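You operate a simulated robot arm through the tools that you are given. There is no shell and no other tool. Be economical: measure what you need, move in short steps, check, and stop when the job is done.

Carry out the task below with a simulated robot arm. There is one attempt and no reset: what you move stays moved.

JOB
Put the tin labelled "ODD" from the loading bench in the black tray. Then stack the FIG red box from the small grey table on top of the lime red box. Then stack the guava silver can from the film end of the back table on top of the mint silver can. Then put the steel coil marked "R" from the build bench top on the top of the panel bench. Do these in the order given. Set down upright: tin, steel coil.

The check looks at the end state, three seconds after you hand in, the way a careful person would. Anything else that was tipped, shoved, dropped, spilled or broken makes it a failure.

ROBOT AND FRAMES
A 7-joint arm with a fingered hand on a trunk, on a base that drives. Base frame: it is fixed to the floor where the robot stands at the start and does not move with it; the origin is under the middle of the robot, x ahead of it, y to its left, z up. Units: mm, rad, N and s.
With the tool pointing down near the work surface it reaches from about 340 to 720 mm from the robot's upright axis, wherever it stands. Its first joint turns from -1.204 to 3.002 rad. Places, roughly: black tray (24x20 cm) [460, 700, 800]; grey tin, red tin, teal tin [500, 0, 750]; red box [-2000, -250, 750]; silver can [-750, -7750, 750]; steel coil [-10500, -2750, 1000]; top of the panel bench [-10700, -6500, 800]. Payload 3.4 kg.
The tool frame sits at the grasp point between the pads (the TCP): z along the fingers, y along the line on which they close. The tips reach 25 mm beyond it. The gripper opens to 88 mm. The gripper's body begins 29 mm behind the TCP. The gripper is a hand of 4 fingers: y runs from the thumb to the fingers, the wrist lies at [-13, -97, -162] in the tool frame, and closing takes about 1.5 s.
Orientation is that of the tool frame in the base frame, as a unit quaternion [w, x, y, z]. With the fingers straight down and the wrist toward the robot, the tool's x, y and z point along [0, 1, 0], [1, 0, 0] and [0, 0, -1] of the base frame.

CONTROLS
- The arm moves only by the tool nudge_tool. Its argument "steps" is one flat list of numbers, 6 for each row, row after row: the shift along the tool's x, y, z in units of 30 mm (1.0 is 30 mm), then the turn, a rotation vector about the tool's x, y, z in units of 8 degrees (1.0 is 8 degrees). In form: [dx, dy, dz, rx, ry, rz, dx, dy, dz, rx, ry, rz, ...]. A call has 1 to 10 rows; each row shifts and turns the commanded pose from where the row before left it, along the tool's axes as they then stand. "grip" is the closure, from 0 (fully open) to 1 (shut), set as the call begins (left out, the last holds). A call with a number of a shift or a turn outside -1 to 1 is refused whole. A row lasts 0.2 s, in which the tool goes at most 50 mm and 0.15 rad; a call with a longer step from one row to the next is refused whole, and so is a gripper value outside its range. Where a pose cannot be reached the arm comes as near as it can. A force on the tool above 40 N (or 10 N above the force at the start of the call, whichever is more), or a blocked arm, ends the call early, and 0.2 s more pass. Each finger travels about 108 mm/s and halts on what it meets, pressing with about 25 N; the grip force reading is that of the motor and also rises with nothing between the fingers. The clock runs only during rows and for 0.2 s after the last one: add rows that do not move to give the fingers time. The reply holds the time, the measured pose of the TCP, the force on the tool along the base axes, the opening and the grip force, in the units named above and with some noise, with the torque about the TCP (base axes, N m) and any sound that the robot's microphone picked up, and new pictures: "views" is both (left out), scene, wrist or none.
- Cameras (640 x 400 px; columns grow to the right, rows downward): "scene" is now at [124.6, 39.5, 1290.6]; the picture's right is [0.47, -0.88, 0.00], its down [-0.53, -0.29, -0.80] and it looks along [0.70, 0.38, -0.60] (base axes); focal length 275 px, centre (320, 200). "wrist" rides on the gripper at [64, -83, -98] in the tool frame; the picture's right is [-0.62, 0.37, -0.69], its down [-0.71, -0.63, 0.30] and it looks along [-0.33, 0.68, 0.65] (tool axes); focal length 265 px, centre (320, 200). There is no depth. A picture from a camera that has moved, and an enlarged one, comes with that camera's place and axes in the base frame and with its lens.
- raise_lower(by): slides the trunk up (or, below 0, down) by that many mm; the arm and the scene camera ride with it, the base frame stays. It gives what a move gives, with no picture.
- base_move(legs): drives the robot by 1 to 6 legs, each [ahead, left, turn to the left] in mm, mm and rad, along the robot's own axes; the way and the turn of a leg run together, so that a leg with both is an arc; at most 1500 mm and 3.142 rad a leg. The arm and the cameras ride along, it lands a little off, and it stops where it bumps. It gives what a move gives, and a new picture of the scene camera.
- set_fingers(index, middle, ring, thumb_bend, thumb_turn): sets how far each is bent, from 0 (flat) to 1 (curled in); at 0.3 the hand is open as for a grip, at 0.7 the pads meet at the TCP. One left out holds its place. A second passes; each finger stops where it meets its share of the squeeze, and holds until it gets a number again. A gripper value or a shape takes the hand back. It gives what a move gives, with no picture; readings hold the bend of each and the force on the fingers (four entries, about 0 where the hand has none), thumb and palm. thumb_turn goes from beside the hand (0) to across from the fingers (1), as for a grip.
- set_grasp(shape): the hand has 4 fingers and takes this shape, open, in about a second: jaw (thumb against the fingers, like two jaws); tri (thumb and two fingers); tip (a fingertip pinch); poke (one finger out to press); point (the index stretched); flat (the hand flat); cup (the hand cupped); fist (a fist). The gripper value then closes the fingers along that shape, each until it touches; the sizes above hold for jaw. It gives what a move gives, with no picture.
- pan_tilt(pan, tilt): turns the head with the scene camera to pan (to the left, within 1.501 rad either way) and tilt (down, from -0.506 to 1.204), counted from straight ahead of the robot. It gives what a move gives, and a new picture of the scene camera.
- zoom(camera, box): a new picture of the part [left, top, right, bottom] of that camera's present view, enlarged. No time passes.
- finish_job(): hands the job in; it is judged then, once.

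Go step by step. Nothing tells you exact positions but the pictures and the camera data: compare them with the known pose of the tool, close in by small moves and look again before you grip or let go. The budget is 165 turns and 260 pictures, counting those below and the enlarged ones. Unless the task says otherwise, let go and move clear before handing in, and close with one line.

The tools are called after "Call:" as a command line: name --argument value ..., lists and objects as JSON in quotes. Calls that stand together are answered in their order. nudge_tool: Moves the arm, as the interface text tells. Its arguments: {"type":"object","properties":{"steps":{"type":"array","items":{"type":"number"}},"grip":{"type":"number"},"views":{"type":"string","enum":["both","scene","wrist","none"]}},"required":["steps"]} The other tools are called the same way: raise_lower (by) slides the trunk up or down; set_grasp (shape) gives the hand a shape; set_fingers (index, middle, ring, thumb_bend, thumb_turn) moves the fingers one by one; base_move (legs) drives the base; pan_tilt (pan, tilt) turns the head that bears the scene camera; zoom (camera, box) takes an enlarged picture of a part of a camera's view; finish_job () hands the job in.

At the start:

```text
clock: 0.0
ee_pos: [226.9, 246.7, 1091.9]
tcp_rot: [0.002, 0.706, 0.708, -0.003]
wrist_force: [0.2, 0.1, 0.8]
moment: [0.02, -0.01, 0.05]
grip_width: 87.7
grip_force: 0.0
shape: jaw
bend: [0.3, 0.3, 0.3, 0.3, 0.98]
finger forces: [0.0, 0.0, 0.1, 0.0, 0.0, 0.0]
trunk travel left (down, up): [-600.0, 240.0]
robot x, y, heading: [-0.3, 2.0, 0.001]
head pan, tilt: [0.545, 0.88]
```

scene: 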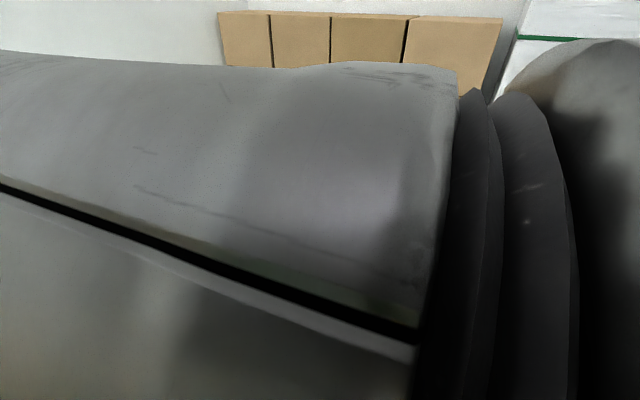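
wrist: 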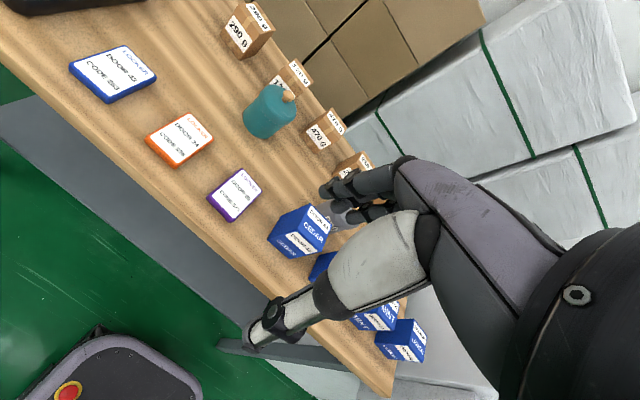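

The scene camera is blocked by the arm; the wrist view shows the bench with tins, boxes and cards. I'll turn the head to see the bench.

Call:
pan_tilt --pan -0.3 --tilt 0.7

Call:
zoom --camera "wrist" --box '[0, 0, 440, 275]'

```text
clock: 1.2
ee_pos: [227.5, 247.6, 1092.3]
tcp_rot: [0.003, 0.705, 0.709, -0.001]
wrist_force: [1.0, -0.1, -0.4]
moment: [0.01, 0.03, -0.01]
grip_width: 87.5
grip_force: 0.1
shape: jaw
bend: [0.3, 0.3, 0.3, 0.3, 0.98]
finger forces: [0.1, 0.0, 0.0, 0.0, 0.1, 0.1]
trunk travel left (down, up): [-600.0, 240.0]
robot x, y, heading: [0.6, -1.0, 0.005]
head pan, tilt: [-0.3, 0.7]
camera scene: at [133.8, 23.7, 1297.9], right [0.28, -0.96, 0.0], down [-0.51, -0.15, -0.84], along [0.81, 0.24, -0.54], focal length 275 px, centre (320, 200)
```

scene: 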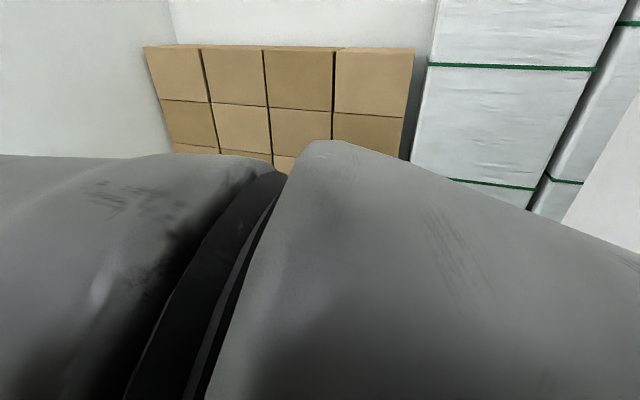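

```text
1.45 times, centred on (220, 138) of wrist
camera zoom: at [142.3, 310.5, 1191.0], right [0.37, -0.61, 0.7], down [-0.63, -0.72, -0.3], along [0.69, -0.33, -0.65], focal length 386 px, centre (466, 291)
```

zoom: 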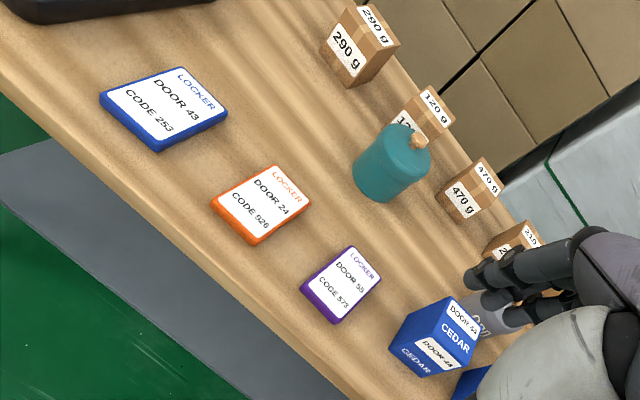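

The head may still be turning; I'll take the scene again.

Call:
pan_tilt --pan -0.7 --tilt 0.9

Call:
zoom --camera "scene" --box '[0, 0, 640, 400]'

```text
clock: 2.0
ee_pos: [229.7, 246.1, 1080.1]
tcp_rot: [0.011, 0.707, 0.707, -0.015]
wrist_force: [-0.5, 0.7, -0.3]
moment: [0.0, -0.04, -0.01]
grip_width: 87.8
grip_force: 0.1
shape: jaw
bend: [0.3, 0.3, 0.3, 0.3, 0.98]
finger forces: [0.0, 0.0, 0.1, 0.1, 0.0, 0.0]
trunk travel left (down, up): [-600.0, 240.0]
robot x, y, heading: [-0.1, -0.3, 0.002]
head pan, tilt: [-0.7, 0.901]
camera scene: at [128.4, -14.1, 1279.8], right [-0.15, -0.99, 0.0], down [-0.69, 0.11, -0.71], along [0.7, -0.11, -0.7], focal length 275 px, centre (320, 200)
```

scene: 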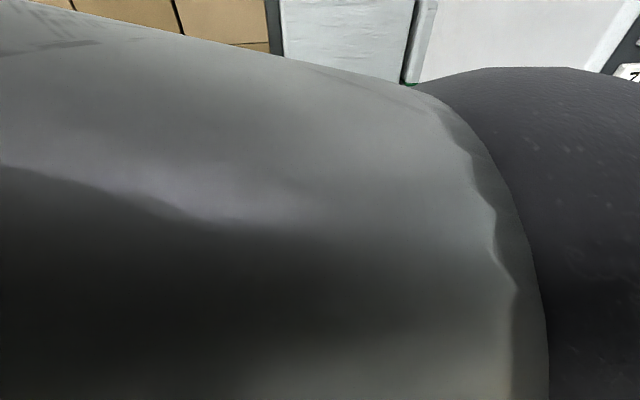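

```text
1.00 times, centred on (320, 200) of scene (not enlarged: the box is as wide or as high as the picture)
camera zoom: at [128.4, -14.1, 1279.8], right [-0.15, -0.99, 0.0], down [-0.69, 0.11, -0.71], along [0.7, -0.11, -0.7], focal length 275 px, centre (320, 200)
```

zoom: 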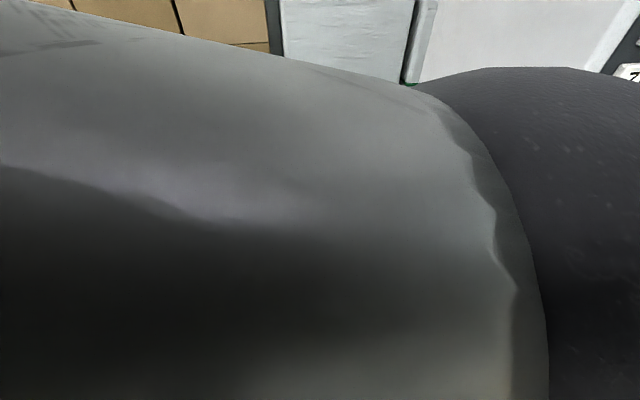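

The arm body blocks the head camera at this fold. I'll move the tool forward and right and use the wrist camera to see the tins.

Call:
nudge_tool --steps '[-0.5, 0.4, 0, 0, 0, 0, -0.5, 0.4, 0, 0, 0, 0, -0.5, 0.4, 0, 0, 0, 0, -0.5, 0.4, 0, 0, 0, 0, -0.5, 0.4, 0, 0, 0, 0, -0.5, 0.4, 0, 0, 0, 0, -0.5, 0.4, 0, 0, 0, 0, -0.5, 0.4, 0, 0, 0, 0]'

```text
clock: 3.8
ee_pos: [323.8, 126.6, 1092.5]
tcp_rot: [0.002, 0.707, 0.707, -0.001]
wrist_force: [0.0, 0.2, 0.4]
moment: [0.0, 0.0, -0.03]
grip_width: 87.5
grip_force: 0.1
shape: jaw
bend: [0.3, 0.3, 0.3, 0.3, 0.98]
finger forces: [0.0, 0.1, 0.1, 0.0, 0.1, 0.1]
trunk travel left (down, up): [-600.0, 240.0]
robot x, y, heading: [0.6, 3.1, -0.002]
head pan, tilt: [-0.7, 0.901]
camera scene: at [106.3, -51.0, 1270.1], right [-0.64, -0.76, 0.0], down [-0.6, 0.51, -0.62], along [0.47, -0.4, -0.78], focal length 275 px, centre (320, 200)
camera wrist: at [239.9, 190.1, 1191.2], right [0.37, -0.62, 0.7], down [-0.63, -0.72, -0.3], along [0.68, -0.33, -0.65], focal length 265 px, centre (320, 200)
```

scene: 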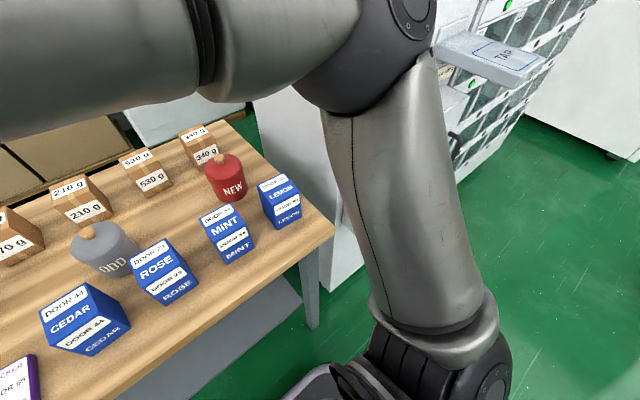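
wrist: 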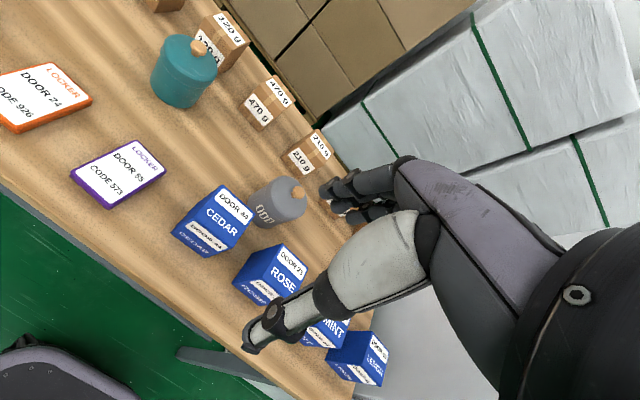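

The grey tin is ODD, near (522, 85), with its middle about z 843. I'll zoom to measure it and the surroundings.

Call:
zoom --camera "scene" --box '[0, 180, 220, 318]'

Call:
zoom --camera "wrist" --box '[160, 120, 400, 270]'

```text
2.90 times, centred on (110, 249) of scene
camera zoom: at [106.3, -51.0, 1270.1], right [-0.64, -0.76, 0.0], down [-0.6, 0.51, -0.62], along [0.47, -0.4, -0.78], focal length 796 px, centre (929, 58)
```

zoom: 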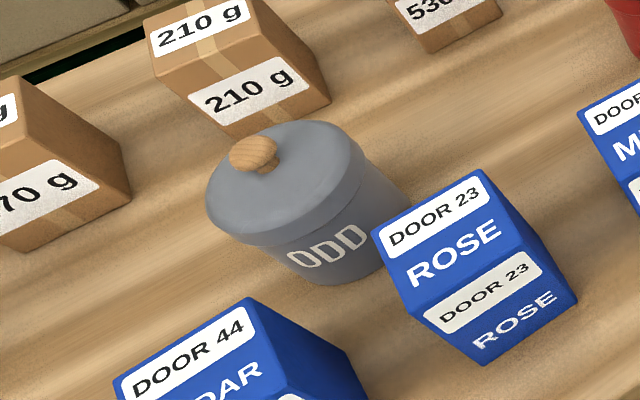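

```text
2.67 times, centred on (280, 195) of wrist
camera zoom: at [239.9, 190.1, 1191.2], right [0.37, -0.62, 0.7], down [-0.63, -0.72, -0.3], along [0.68, -0.33, -0.65], focal length 708 px, centre (427, 213)
```

zoom: 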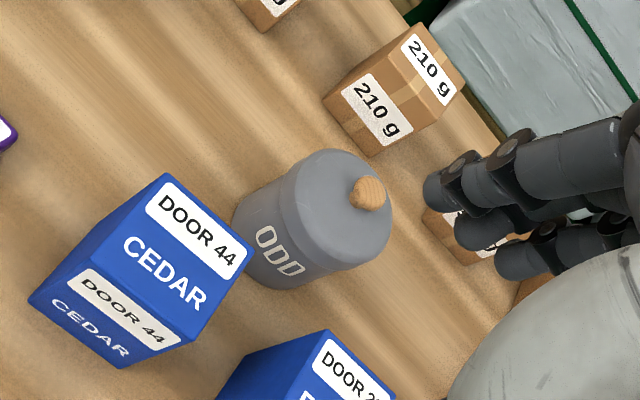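

ODD triangulates to about (519, 82), knob near z 897, table z 800, lid about 73 mm wide. I'll go above it and look again.

Call:
nudge_tool --steps '[-0.185, 0.8, 0.5, 0, 0, 0, -0.185, 0.8, 0.5, 0, 0, 0, -0.185, 0.8, 0.5, 0, 0, 0, -0.185, 0.8, 0.5, 0, 0, 0, -0.185, 0.8, 0.5, 0, 0, 0, -0.185, 0.8, 0.5, 0, 0, 0, -0.185, 0.8, 0.5, 0, 0, 0, -0.185, 0.8, 0.5, 0, 0, 0, 0, 0.1, 0, 0, 0, 0, 0, 0, 0, 0, 0, 0]' --grip 0

```text
clock: 6.0
ee_pos: [518.3, 83.4, 973.2]
tcp_rot: [0.002, 0.706, 0.708, -0.002]
wrist_force: [-0.3, -0.7, 0.0]
moment: [0.0, -0.02, 0.03]
grip_width: 87.7
grip_force: 0.0
shape: jaw
bend: [0.3, 0.3, 0.3, 0.3, 0.98]
finger forces: [0.0, 0.0, 0.1, 0.1, 0.0, 0.0]
trunk travel left (down, up): [-600.0, 240.0]
robot x, y, heading: [3.2, -0.2, -0.0]
head pan, tilt: [-0.7, 0.901]
camera scene: at [106.2, -50.4, 1270.1], right [-0.64, -0.76, 0.0], down [-0.6, 0.5, -0.62], along [0.47, -0.4, -0.78], focal length 275 px, centre (320, 200)
camera wrist: at [434.2, 146.6, 1071.7], right [0.37, -0.61, 0.7], down [-0.63, -0.72, -0.3], along [0.68, -0.33, -0.65], focal length 265 px, centre (320, 200)
```

scene: 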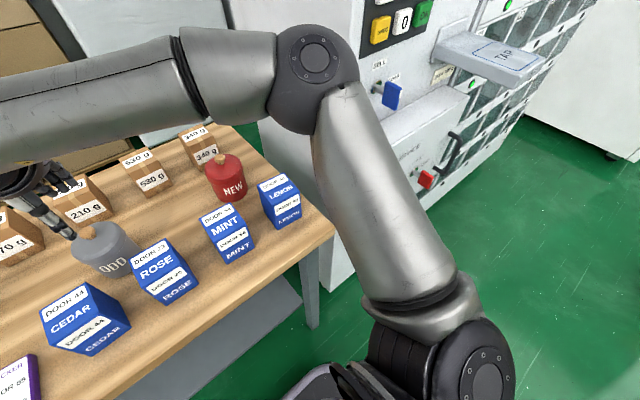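
wrist: 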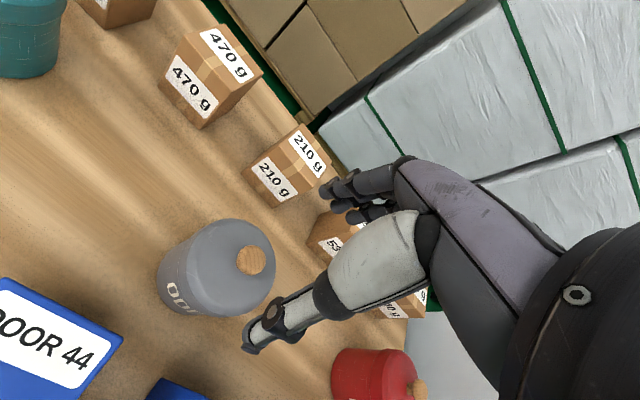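

The knob sits near (515, 84), top about z 907. I'll pan the head to see hand and tin before descending.

Call:
pan_tilt --pan -0.25 --tilt 0.9

Call:
nudge_tool --steps '[0, -0.1, 0.5, 0, 0, 0, 0, 0, 0.5, 0, 0, 0, 0, 0, 0, 0, 0, 0, 0, 0, 0, 0, 0, 0]'

```text
clock: 6.9
ee_pos: [518.2, 82.9, 972.5]
tcp_rot: [0.002, 0.706, 0.708, -0.002]
wrist_force: [-0.2, 0.2, 0.8]
moment: [-0.02, 0.0, 0.02]
grip_width: 88.0
grip_force: 0.0
shape: jaw
bend: [0.3, 0.3, 0.3, 0.3, 0.98]
finger forces: [0.1, 0.0, 0.0, 0.1, 0.0, 0.0]
trunk travel left (down, up): [-600.0, 240.0]
robot x, y, heading: [1.6, 0.2, 0.002]
head pan, tilt: [-0.25, 0.901]
camera scene: at [121.4, -20.5, 1270.1], right [-0.25, -0.97, 0.0], down [-0.76, 0.19, -0.62], along [0.6, -0.15, -0.78], focal length 275 px, centre (320, 200)
```

scene: 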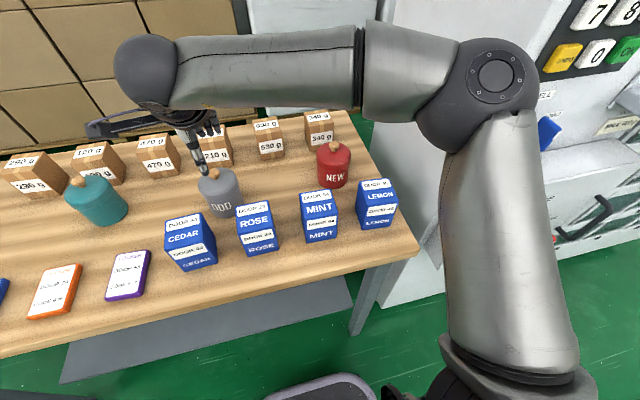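

```text
clock: 7.9
ee_pos: [514.3, 83.7, 941.9]
tcp_rot: [0.002, 0.706, 0.708, -0.001]
wrist_force: [-0.5, -0.5, -0.4]
moment: [0.0, 0.03, 0.02]
grip_width: 87.9
grip_force: 0.0
shape: jaw
bend: [0.3, 0.3, 0.3, 0.3, 0.98]
finger forces: [0.0, 0.0, 0.0, 0.0, 0.0, 0.0]
trunk travel left (down, up): [-600.0, 240.0]
robot x, y, heading: [0.9, 2.3, -0.004]
head pan, tilt: [-0.25, 0.901]
camera scene: at [121.5, -20.4, 1270.1], right [-0.25, -0.97, 0.0], down [-0.76, 0.19, -0.62], along [0.6, -0.15, -0.78], focal length 275 px, centre (320, 200)
camera wrist: at [431.0, 146.1, 1041.6], right [0.37, -0.61, 0.7], down [-0.63, -0.72, -0.3], along [0.68, -0.33, -0.65], focal length 265 px, centre (320, 200)
```

scene: 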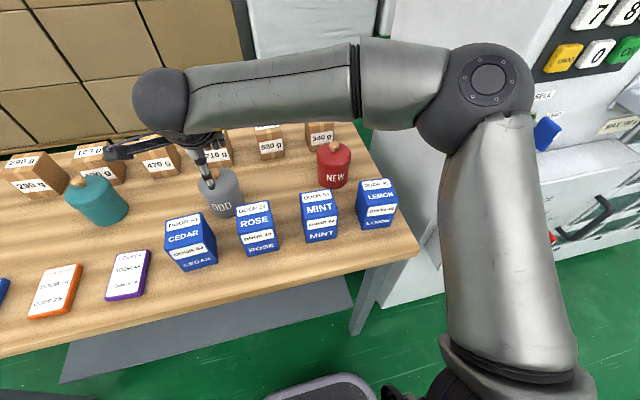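
wrist: 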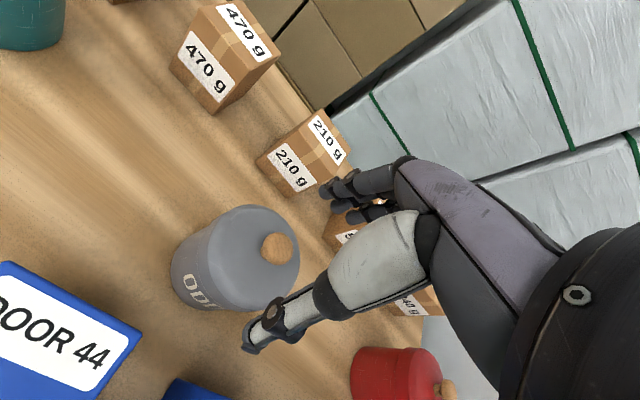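

Call:
zoom --camera "scene" --box '[150, 120, 290, 208]'

Call:
zoom --camera "wrist" --box '[150, 140, 440, 360]'

```text
4.55 times, centred on (220, 164) of scene
camera zoom: at [121.5, -20.4, 1270.1], right [-0.25, -0.97, 0.0], down [-0.76, 0.19, -0.62], along [0.6, -0.15, -0.78], focal length 1248 px, centre (774, 364)
```

zoom: 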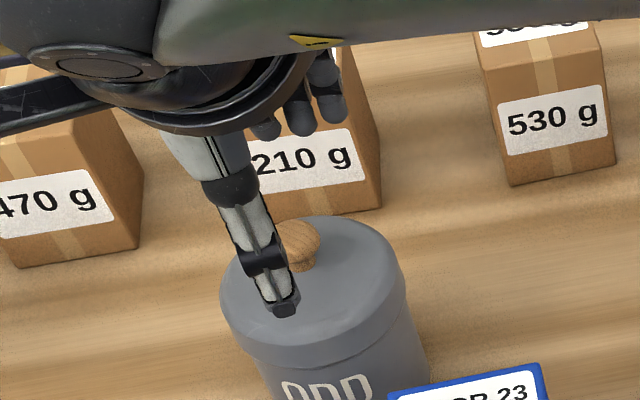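

```text
1.82 times, centred on (295, 250) of wrist
camera zoom: at [431.0, 146.1, 1041.6], right [0.37, -0.61, 0.7], down [-0.63, -0.72, -0.3], along [0.68, -0.33, -0.65], focal length 483 px, centre (366, 109)
```

zoom: 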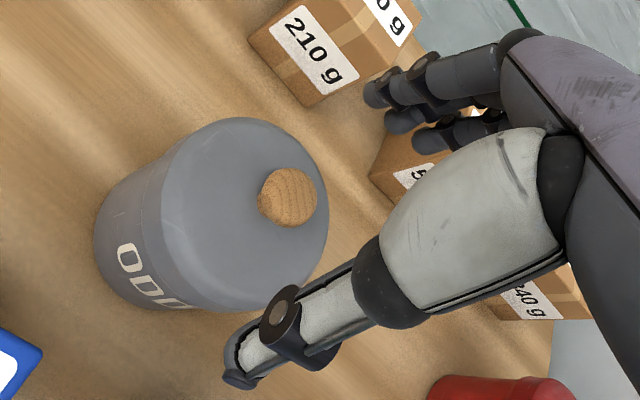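

Aligned: lid edges about 479–551 in x, fingers straddle 470–558. Descending in small steps.

Call:
nudge_tool --steps '[0.05, 0, 0.5, 0, 0, 0, 0, 0, 0.5, 0, 0, 0, 0, 0, 0.4, 0, 0, 0, 0, 0, 0.3, 0, 0, 0, 0, 0, 0.15, 0, 0, 0, 0, 0, 0, 0, 0, 0]'

```text
clock: 9.3
ee_pos: [515.5, 83.9, 888.7]
tcp_rot: [0.002, 0.706, 0.708, -0.002]
wrist_force: [0.6, -0.5, 0.0]
moment: [-0.02, -0.01, -0.01]
grip_width: 87.8
grip_force: 0.0
shape: jaw
bend: [0.3, 0.3, 0.3, 0.3, 0.98]
finger forces: [0.0, 0.0, 0.0, 0.1, 0.0, 0.0]
trunk travel left (down, up): [-600.0, 240.0]
robot x, y, heading: [-0.9, 1.9, 0.0]
head pan, tilt: [-0.25, 0.901]
camera scene: at [121.4, -20.4, 1270.2], right [-0.25, -0.97, 0.0], down [-0.76, 0.19, -0.62], along [0.6, -0.15, -0.78], focal length 275 px, centre (320, 200)
camera wrist: at [430.9, 147.7, 986.1], right [0.37, -0.61, 0.7], down [-0.63, -0.72, -0.3], along [0.68, -0.33, -0.65], focal length 265 px, centre (320, 200)
```

scene: 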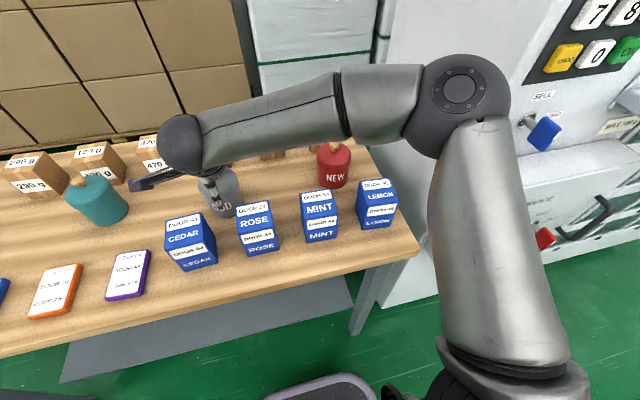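
wrist: 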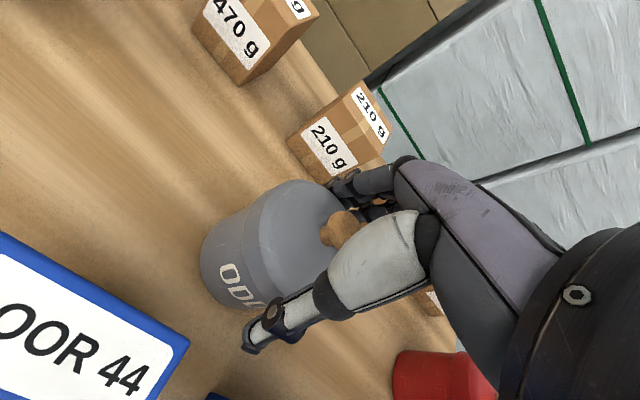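

Straddling the lid without contact. A few mm more, then close.

Call:
nudge_tool --steps '[0, 0, 0.15, 0, 0, 0, 0, 0, 0, 0, 0, 0]' --views "none"

Call:
nudge_tool --steps '[0, 0, 0, 0, 0, 0, 0, 0, 0, 0, 0, 0, 0, 0, 0, 0, 0, 0, 0, 0, 0, 0, 0, 0, 0, 0, 0, 0, 0, 0, 0, 0, 0, 0, 0, 0, 0, 0, 0, 0, 0, 0, 0, 0, 0, 0, 0, 0]' --grip 1

```text
clock: 9.9
ee_pos: [514.8, 85.3, 883.0]
tcp_rot: [0.002, 0.706, 0.708, -0.002]
wrist_force: [0.3, 0.0, 2.0]
moment: [0.04, -0.04, 0.01]
grip_width: 87.8
grip_force: 0.1
shape: jaw
bend: [0.3, 0.3, 0.3, 0.3, 0.98]
finger forces: [1.2, 0.0, 0.0, 0.0, 0.0, 0.0]
trunk travel left (down, up): [-600.0, 240.0]
robot x, y, heading: [0.9, -0.2, 0.0]
head pan, tilt: [-0.25, 0.901]
```

```text
clock: 11.7
ee_pos: [515.6, 84.5, 882.3]
tcp_rot: [0.002, 0.706, 0.708, -0.002]
wrist_force: [0.8, 1.0, 0.7]
moment: [0.06, -0.12, 0.01]
grip_width: 64.9
grip_force: 24.9
shape: jaw
bend: [0.31, 0.35, 0.34, 0.63, 1.0]
finger forces: [16.6, 7.4, 0.0, 0.0, 23.4, 0.0]
trunk travel left (down, up): [-600.0, 240.0]
robot x, y, heading: [-0.5, 2.5, 0.005]
head pan, tilt: [-0.25, 0.901]
camera scene: at [121.2, -20.4, 1270.2], right [-0.25, -0.97, 0.0], down [-0.76, 0.19, -0.62], along [0.6, -0.15, -0.78], focal length 275 px, centre (320, 200)
camera wrist: at [431.1, 147.6, 982.0], right [0.37, -0.61, 0.7], down [-0.63, -0.72, -0.3], along [0.68, -0.33, -0.65], focal length 265 px, centre (320, 200)
```

scene: 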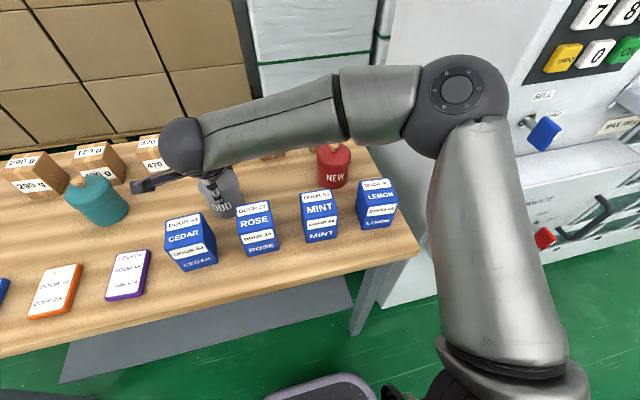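
wrist: 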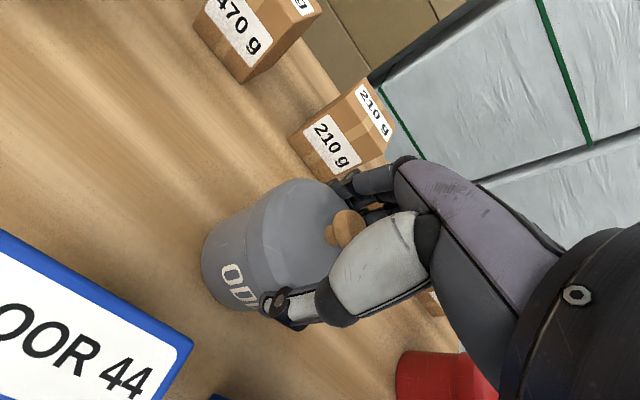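

Gripped with index, middle and thumb. Lift a little and check.

Call:
nudge_tool --steps '[0, 0, -0.3, 0, 0, 0, 0, 0, -0.5, 0, 0, 0, 0, 0, -0.5, 0, 0, 0, 0, 0, -0.5, 0, 0, 0, 0, 0, 0, 0, 0, 0]'

```text
clock: 12.9
ee_pos: [515.5, 84.0, 936.2]
tcp_rot: [0.002, 0.705, 0.709, -0.002]
wrist_force: [0.4, 0.3, -2.5]
moment: [0.01, -0.01, -0.01]
grip_width: 64.7
grip_force: 24.6
shape: jaw
bend: [0.32, 0.35, 0.34, 0.63, 1.0]
finger forces: [14.5, 8.0, 0.0, 0.1, 23.0, 0.1]
trunk travel left (down, up): [-600.0, 240.0]
robot x, y, heading: [-3.4, 0.1, -0.005]
head pan, tilt: [-0.25, 0.901]
camera scene: at [121.7, -20.4, 1270.1], right [-0.25, -0.97, 0.0], down [-0.76, 0.19, -0.62], along [0.6, -0.15, -0.78], focal length 275 px, centre (320, 200)
camera wrist: at [431.9, 148.0, 1035.3], right [0.37, -0.61, 0.7], down [-0.63, -0.72, -0.3], along [0.68, -0.33, -0.65], focal length 265 px, centre (320, 200)
```

scene: 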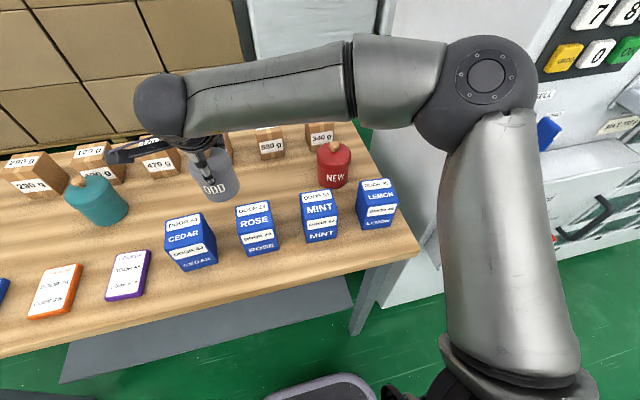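
wrist: 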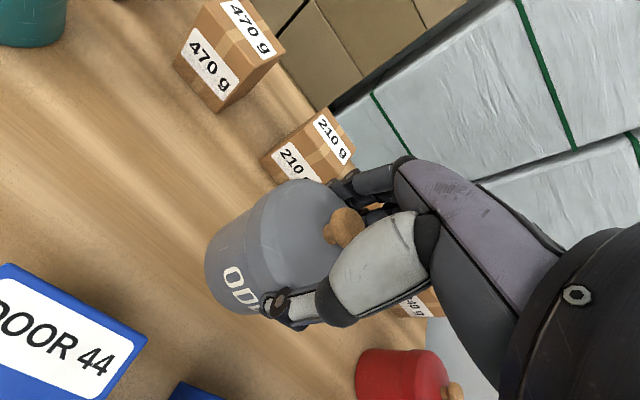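

The tin is held (about 2.5 N). Raise it above everything, and look left at the tray and the floor.

Call:
nudge_tool --steps '[0, 0, -0.6, 0, 0, 0, 0, 0, -0.6, 0, 0, 0, 0, 0, -0.6, 0, 0, 0, 0, 0, -0.6, 0, 0, 0, 0, 0, -0.6, 0, 0, 0]' --views "none"

Call:
pan_tilt --pan 0.8 --tilt 0.8

```text
clock: 14.1
ee_pos: [516.0, 85.3, 1027.8]
tcp_rot: [0.002, 0.705, 0.709, -0.003]
wrist_force: [-0.2, -0.4, -1.0]
moment: [0.01, 0.02, -0.03]
grip_width: 64.7
grip_force: 25.2
shape: jaw
bend: [0.32, 0.35, 0.34, 0.63, 1.0]
finger forces: [14.6, 8.1, 0.0, 0.0, 22.7, 0.1]
trunk travel left (down, up): [-600.0, 240.0]
robot x, y, heading: [-2.6, -1.8, -0.001]
head pan, tilt: [-0.25, 0.901]
```

```text
clock: 15.4
ee_pos: [516.3, 85.1, 1027.0]
tcp_rot: [0.001, 0.706, 0.708, -0.001]
wrist_force: [0.0, -0.7, -0.9]
moment: [-0.02, -0.02, 0.01]
grip_width: 64.9
grip_force: 25.0
shape: jaw
bend: [0.32, 0.35, 0.34, 0.63, 1.0]
finger forces: [14.5, 8.1, 0.0, 0.0, 22.7, 0.0]
trunk travel left (down, up): [-600.0, 240.0]
robot x, y, heading: [2.0, -1.2, 0.002]
head pan, tilt: [0.799, 0.799]
camera scene: at [104.8, 56.1, 1278.0], right [0.72, -0.7, 0.0], down [-0.5, -0.51, -0.7], along [0.49, 0.5, -0.72], focal length 275 px, centre (320, 200)
```

scene: 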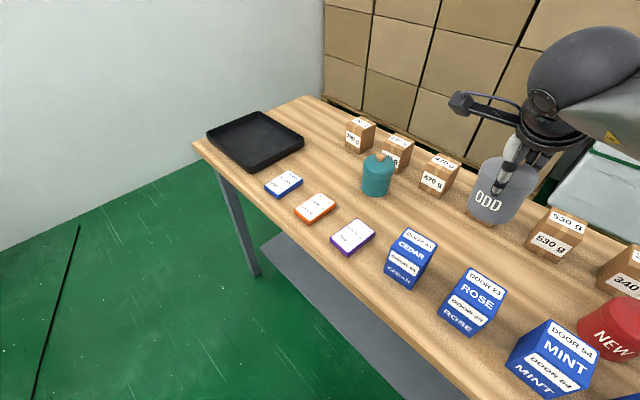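

Tray at about (460, 700), floor clear. Driving left 600 mm.

Call:
base_move --legs '[[0, 600, 0]]'

Call:
pan_tilt --pan 0.0 --tilt 1.0

```text
clock: 18.8
ee_pos: [514.3, 691.1, 1026.2]
tcp_rot: [0.002, 0.705, 0.709, -0.002]
wrist_force: [-0.3, 0.4, -0.3]
moment: [-0.02, -0.01, 0.0]
grip_width: 64.9
grip_force: 24.8
shape: jaw
bend: [0.32, 0.35, 0.34, 0.63, 1.0]
finger forces: [14.5, 8.1, 0.1, 0.0, 22.8, 0.1]
trunk travel left (down, up): [-600.0, 240.0]
robot x, y, heading: [-3.5, 603.1, 0.005]
head pan, tilt: [0.799, 0.799]
camera scene: at [103.6, 660.2, 1278.0], right [0.72, -0.69, 0.0], down [-0.5, -0.52, -0.7], along [0.48, 0.5, -0.72], focal length 275 px, centre (320, 200)
```

scene: 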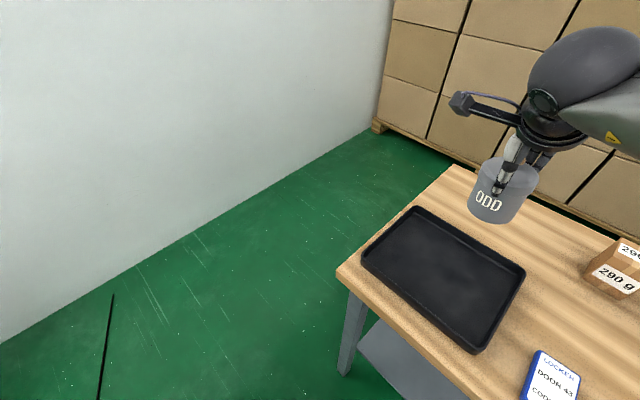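

```text
clock: 20.0
ee_pos: [515.1, 690.3, 1026.6]
tcp_rot: [0.002, 0.705, 0.709, -0.002]
wrist_force: [0.4, -0.7, -1.4]
moment: [0.0, 0.04, -0.04]
grip_width: 65.0
grip_force: 24.8
shape: jaw
bend: [0.32, 0.35, 0.34, 0.63, 1.0]
finger forces: [14.5, 8.1, 0.0, 0.1, 22.8, 0.1]
trunk travel left (down, up): [-600.0, 240.0]
robot x, y, heading: [0.5, 603.5, 0.003]
head pan, tilt: [0.0, 1.0]
camera scene: at [117.2, 602.0, 1262.9], right [0.0, -1.0, 0.0], down [-0.84, 0.0, -0.54], along [0.54, 0.0, -0.84], focal length 275 px, centre (320, 200)
```

scene: 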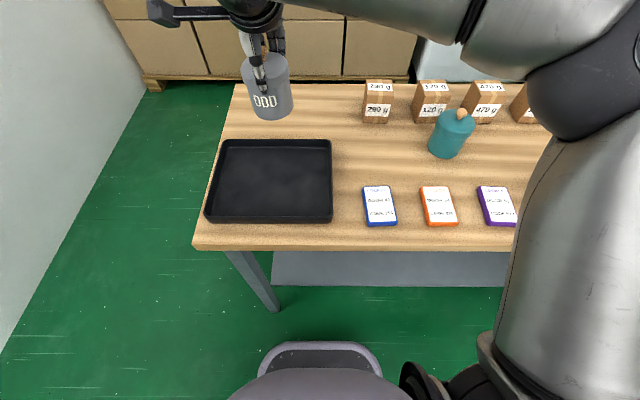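

Tray centre about (458, 704). Moving the tin over it and down to near the tray floor.

Call:
nudge_tool --steps '[0.12, -0.47, 0, 0, 0, 0, 0.12, -0.47, 0, 0, 0, 0, 0.12, -0.47, 0, 0, 0, 0, 0.12, -0.46, 0.5, 0, 0, 0, 0, 0, 0.8, 0, 0, 0, 0, 0, 0.8, 0, 0, 0, 0, 0, 0.8, 0, 0, 0, 0, 0, 0.8, 0, 0, 0, 0, 0, 0.3, 0, 0, 0, 0, 0, 0, 0, 0, 0]'

```text
clock: 22.2
ee_pos: [457.6, 703.2, 907.1]
tcp_rot: [0.002, 0.705, 0.709, -0.003]
wrist_force: [-0.5, 0.7, -1.5]
moment: [-0.01, -0.02, -0.02]
grip_width: 64.8
grip_force: 24.8
shape: jaw
bend: [0.32, 0.35, 0.34, 0.63, 1.0]
finger forces: [14.5, 8.4, 0.0, 0.0, 22.8, 0.0]
trunk travel left (down, up): [-600.0, 240.0]
robot x, y, heading: [-4.6, 607.0, 0.006]
head pan, tilt: [0.0, 1.0]
camera scene: at [117.2, 601.9, 1262.9], right [0.0, -1.0, 0.0], down [-0.84, 0.0, -0.54], along [0.54, 0.0, -0.84], focal length 275 px, centre (320, 200)
camera wrist: at [373.9, 766.0, 1005.0], right [0.37, -0.61, 0.7], down [-0.63, -0.72, -0.3], along [0.69, -0.32, -0.65], focal length 265 px, centre (320, 200)
```

scene: 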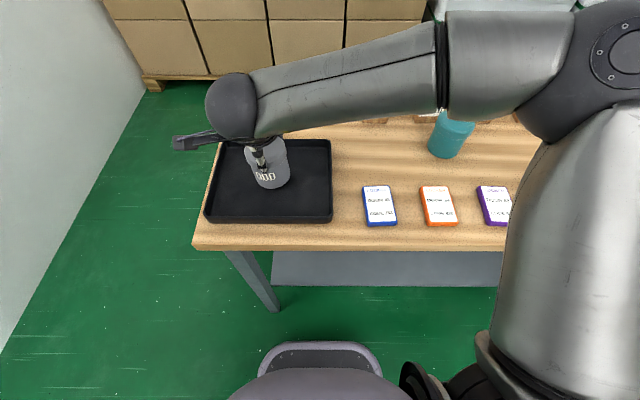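
wrist: 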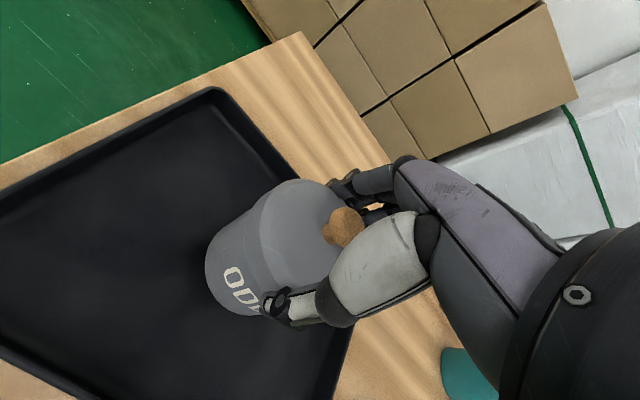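

Tin is over the tray middle. Lowering gently to contact.

Call:
nudge_tool --steps '[0, 0, 0.15, 0, 0, 0, 0, 0, 0.15, 0, 0, 0, 0, 0, 0.1, 0, 0, 0, 0, 0, 0.1, 0, 0, 0, 0, 0, 0.05, 0, 0, 0, 0, 0, 0, 0, 0, 0]' --views "none"

```text
clock: 23.6
ee_pos: [457.8, 704.0, 890.0]
tcp_rot: [0.002, 0.704, 0.71, -0.002]
wrist_force: [-1.0, 0.3, -1.5]
moment: [0.01, -0.01, -0.03]
grip_width: 64.5
grip_force: 24.6
shape: jaw
bend: [0.32, 0.35, 0.34, 0.63, 1.0]
finger forces: [14.6, 8.3, 0.0, 0.1, 22.9, 0.0]
trunk travel left (down, up): [-600.0, 240.0]
robot x, y, heading: [2.2, 607.0, 0.004]
head pan, tilt: [0.0, 1.0]
```

Call:
nudge_tool --steps '[0, 0, 0.07, 0, 0, 0, 0, 0, 0, 0, 0, 0]' --views "none"

Call:
nudge_tool --steps '[0, 0, 0.07, 0, 0, 0, 0, 0, 0, 0, 0, 0]' --views "none"

```text
clock: 24.2
ee_pos: [457.6, 702.6, 889.2]
tcp_rot: [0.002, 0.705, 0.709, -0.001]
wrist_force: [0.6, -1.8, 3.9]
moment: [0.03, -0.09, -0.02]
grip_width: 64.7
grip_force: 24.9
shape: jaw
bend: [0.32, 0.35, 0.34, 0.63, 1.0]
finger forces: [16.1, 8.7, 0.0, 0.0, 22.8, 0.0]
trunk travel left (down, up): [-600.0, 240.0]
robot x, y, heading: [-3.0, 605.4, 0.002]
head pan, tilt: [0.0, 1.0]
```

```text
clock: 24.8
ee_pos: [457.7, 702.3, 886.9]
tcp_rot: [0.003, 0.705, 0.709, -0.001]
wrist_force: [0.4, -2.0, 9.5]
moment: [0.02, -0.19, -0.03]
grip_width: 64.8
grip_force: 25.1
shape: jaw
bend: [0.31, 0.35, 0.34, 0.63, 1.0]
finger forces: [18.1, 8.6, 0.0, 0.0, 24.1, 0.0]
trunk travel left (down, up): [-600.0, 240.0]
robot x, y, heading: [-3.3, 605.7, 0.005]
head pan, tilt: [0.0, 1.0]
```

It is resting on the tray. Release, shift slightly off the fingers, and rise.

Call:
nudge_tool --steps '[0, 0, -0.05, 0, 0, 0, 0, 0, 0, 0, 0, 0, 0, 0, 0, 0, 0, 0, 0, 0, 0, 0, 0, 0, 0, 0, 0, 0, 0, 0, 0, 0.1, 0, 0, 0, 0, 0, 0.05, 0, 0, 0, 0, 0, 0, 0, 0, 0, 0]' --grip 0

```text
clock: 26.6
ee_pos: [461.7, 703.7, 887.9]
tcp_rot: [0.002, 0.705, 0.709, -0.002]
wrist_force: [0.5, 0.7, 0.3]
moment: [0.0, 0.01, -0.01]
grip_width: 87.7
grip_force: 0.0
shape: jaw
bend: [0.3, 0.3, 0.3, 0.3, 0.98]
finger forces: [0.1, 0.1, 0.0, 0.0, 0.2, 0.0]
trunk travel left (down, up): [-600.0, 240.0]
robot x, y, heading: [-2.7, 603.3, 0.007]
head pan, tilt: [0.0, 1.0]
camera scene: at [117.0, 601.9, 1262.9], right [0.0, -1.0, 0.0], down [-0.84, 0.0, -0.54], along [0.54, 0.0, -0.84], focal length 275 px, centre (320, 200)
camera wrist: at [378.6, 766.3, 986.7], right [0.37, -0.61, 0.7], down [-0.63, -0.72, -0.3], along [0.69, -0.32, -0.65], focal length 265 px, centre (320, 200)
```

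scene: 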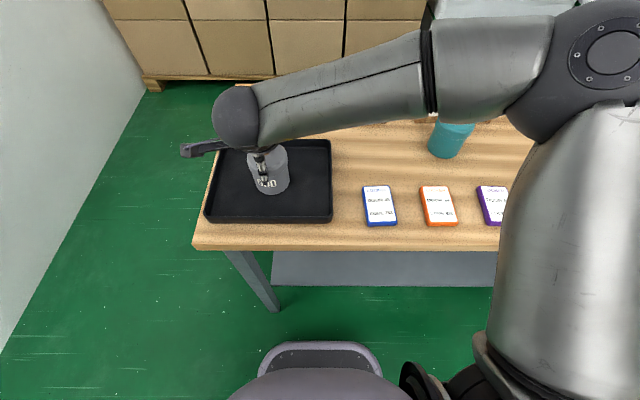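
wrist: 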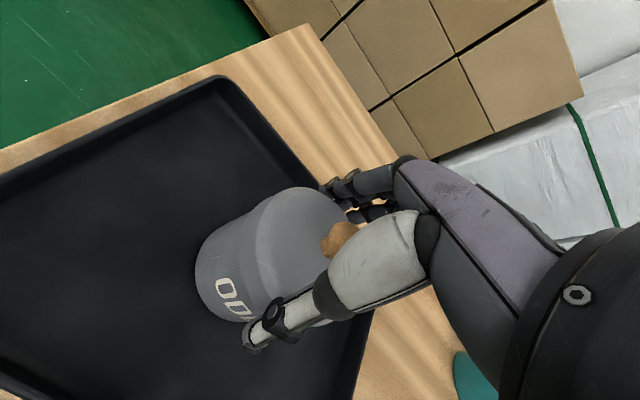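

Released. Rising clear and folding back.

Call:
nudge_tool --steps '[0, -0.05, -0.1, 0, 0, 0, 0, 0, -0.4, 0, 0, 0, 0, 0, -0.8, 0, 0, 0, 0, 0, -1, 0, 0, 0, 0, 0, -1, 0, 0, 0, 0, 0, -1, 0, 0, 0, 0, 0, -1, 0, 0, 0, 0, 0, -1, 0, 0, 0, 0, 0, -1, 0, 0, 0, 0, 0, 0, 0, 0, 0]'

```text
clock: 28.8
ee_pos: [460.1, 703.9, 1105.9]
tcp_rot: [0.002, 0.705, 0.709, -0.002]
wrist_force: [0.4, 0.5, 0.5]
moment: [0.02, 0.0, -0.04]
grip_width: 87.7
grip_force: 0.0
shape: jaw
bend: [0.3, 0.3, 0.3, 0.3, 0.98]
finger forces: [0.0, 0.0, 0.0, 0.1, 0.0, 0.1]
trunk travel left (down, up): [-600.0, 240.0]
robot x, y, heading: [0.3, 602.5, 0.004]
head pan, tilt: [0.0, 1.0]
camera scene: at [117.2, 601.8, 1262.9], right [0.0, -1.0, 0.0], down [-0.84, 0.0, -0.54], along [0.54, 0.0, -0.84], focal length 275 px, centre (320, 200)
camera wrist: at [377.1, 767.0, 1206.2], right [0.37, -0.61, 0.7], down [-0.63, -0.72, -0.3], along [0.69, -0.32, -0.65], focal length 265 px, centre (320, 200)
```

scene: 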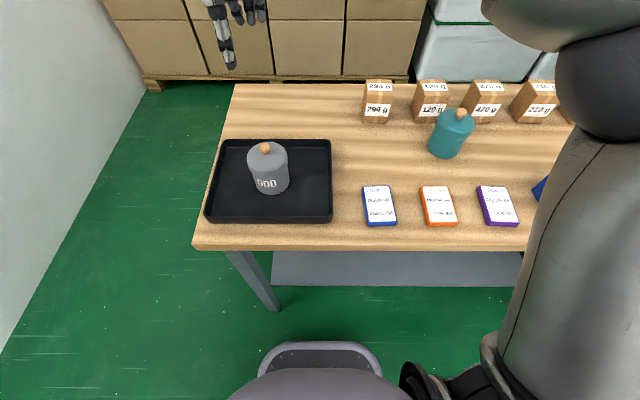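
wrist: 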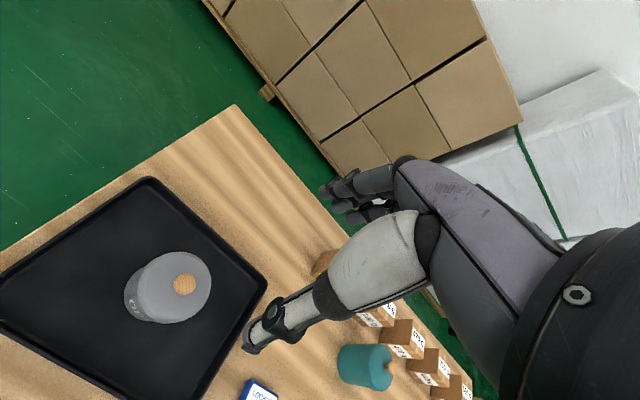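

Tin stands in the tray. Retract the arm, back off and turn around to find the grey table.

Call:
nudge_tool --steps '[0.3, -0.9, 0, 0, 0, 0, 0.3, -0.9, 0, 0, 0, 0, 0.3, -0.9, 0, 0, 0, 0, 0.3, -0.9, 0, 0, 0, 0, 0.3, -0.9, 0, 0, 0, 0, 0.3, -0.9, 0, 0, 0, 0]' --views "none"

Call:
base_move --legs '[[-350, 0, 0], [0, 0, 1.571]]'

Call:
pan_tilt --pan 1.3 --tilt 0.45

```text
clock: 30.2
ee_pos: [298.2, 757.5, 1106.5]
tcp_rot: [0.002, 0.705, 0.709, -0.001]
wrist_force: [-0.2, 0.0, -0.1]
moment: [-0.04, -0.01, -0.02]
grip_width: 87.8
grip_force: 0.1
shape: jaw
bend: [0.3, 0.3, 0.3, 0.3, 0.98]
finger forces: [0.0, 0.0, 0.0, 0.0, 0.0, 0.1]
trunk travel left (down, up): [-600.0, 240.0]
robot x, y, heading: [-2.3, 605.1, 0.003]
head pan, tilt: [0.0, 1.0]
```

```text
clock: 36.3
ee_pos: [-501.7, 903.0, 1106.6]
tcp_rot: [0.003, -0.004, 1.0, 0.0]
wrist_force: [-0.5, 1.5, 0.1]
moment: [0.01, 0.01, 0.05]
grip_width: 87.9
grip_force: 0.0
shape: jaw
bend: [0.3, 0.3, 0.3, 0.3, 0.98]
finger forces: [0.0, 0.0, 0.1, 0.0, 0.0, 0.0]
trunk travel left (down, up): [-600.0, 240.0]
robot x, y, heading: [-345.3, 604.2, 1.578]
head pan, tilt: [0.0, 1.0]
camera scene: at [-350.4, 720.3, 1262.9], right [1.0, 0.01, 0.0], down [0.0, -0.84, -0.54], along [0.0, 0.54, -0.84], focal length 275 px, centre (320, 200)
```

scene: 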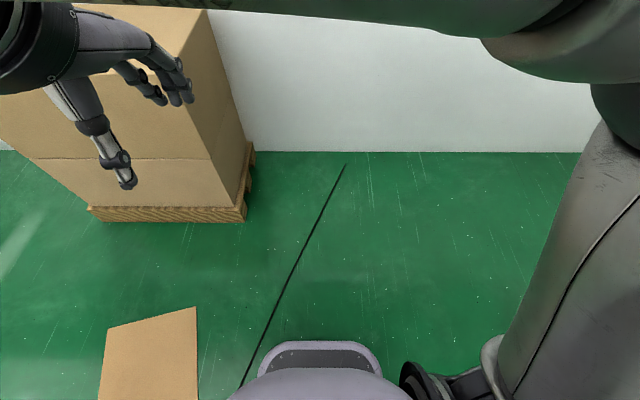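

```text
clock: 37.7
ee_pos: [-502.2, 902.1, 1105.8]
tcp_rot: [0.003, -0.005, 1.0, -0.001]
wrist_force: [-0.4, 0.2, -1.0]
moment: [-0.04, -0.02, 0.01]
grip_width: 87.7
grip_force: 0.1
shape: jaw
bend: [0.3, 0.3, 0.3, 0.3, 0.98]
finger forces: [0.1, 0.0, 0.1, 0.0, 0.0, 0.1]
trunk travel left (down, up): [-600.0, 240.0]
robot x, y, heading: [-347.9, 597.1, 1.576]
head pan, tilt: [1.3, 0.45]
camera scene: at [-438.7, 674.8, 1308.5], right [0.26, 0.96, 0.0], down [0.42, -0.11, -0.9], along [-0.87, 0.24, -0.44], focal length 275 px, centre (320, 200)
```

scene: 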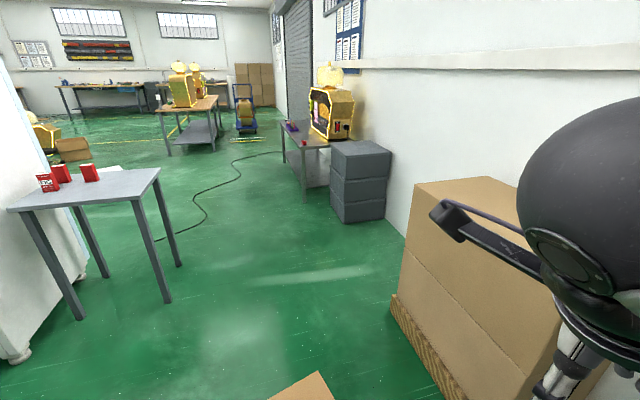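

The small grey table with three red boxes is near (-2000, -150), with a cabinet beside it around (-1700, -550). I'll turn to face it and approach with care.

Call:
base_move --legs '[[0, 0, 1.566], [700, 0, 0], [0, 750, 0]]'

Call:
pan_tilt --pan 0.0 --tilt 0.7

```text
clock: 49.0
ee_pos: [-1341.2, -299.9, 1107.0]
tcp_rot: [-0.001, 0.71, -0.704, -0.002]
wrist_force: [-0.8, -0.2, -0.7]
moment: [0.0, 0.01, 0.01]
grip_width: 87.8
grip_force: 0.0
shape: jaw
bend: [0.3, 0.3, 0.3, 0.3, 0.98]
finger forces: [0.1, 0.1, 0.0, 0.1, 0.0, 0.1]
trunk travel left (down, up): [-600.0, 240.0]
robot x, y, heading: [-1040.1, -146.3, -3.133]
head pan, tilt: [1.3, 0.45]
camera scene: at [-1116.5, -236.0, 1308.5], right [-0.97, 0.26, 0.0], down [0.11, 0.42, -0.9], along [-0.24, -0.87, -0.44], focal length 275 px, centre (320, 200)
```

scene: 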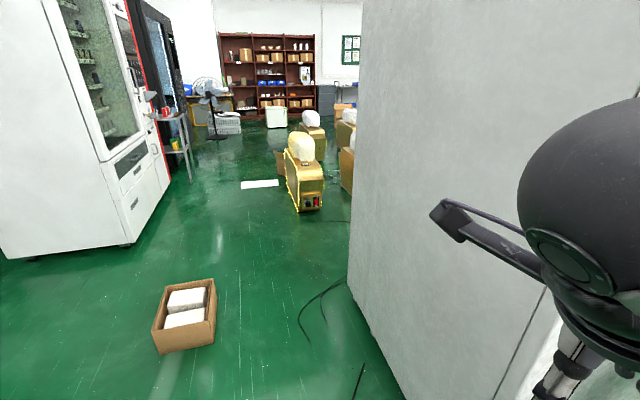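

```text
clock: 50.5
ee_pos: [-1339.8, -298.9, 1106.3]
tcp_rot: [-0.002, 0.71, -0.705, -0.002]
wrist_force: [0.5, 0.4, -0.2]
moment: [-0.01, -0.01, -0.01]
grip_width: 87.7
grip_force: 0.1
shape: jaw
bend: [0.3, 0.3, 0.3, 0.3, 0.98]
finger forces: [0.0, 0.0, 0.1, 0.0, 0.1, 0.0]
trunk travel left (down, up): [-600.0, 240.0]
robot x, y, heading: [-1040.1, -144.6, -3.139]
head pan, tilt: [0.0, 0.7]
camera scene: at [-1177.4, -147.5, 1286.3], right [-0.01, 1.0, 0.0], down [0.64, 0.0, -0.77], along [-0.77, 0.0, -0.64], focal length 275 px, centre (320, 200)
```

scene: 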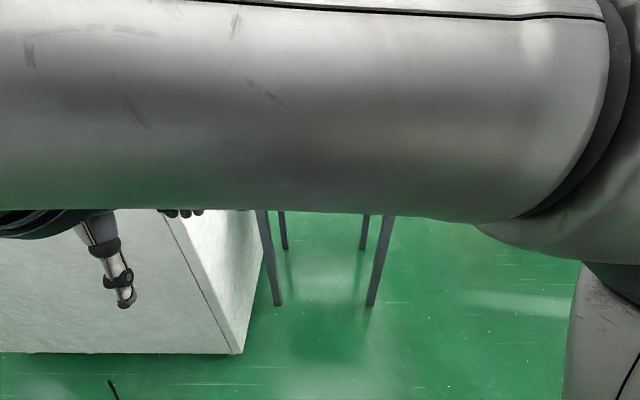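

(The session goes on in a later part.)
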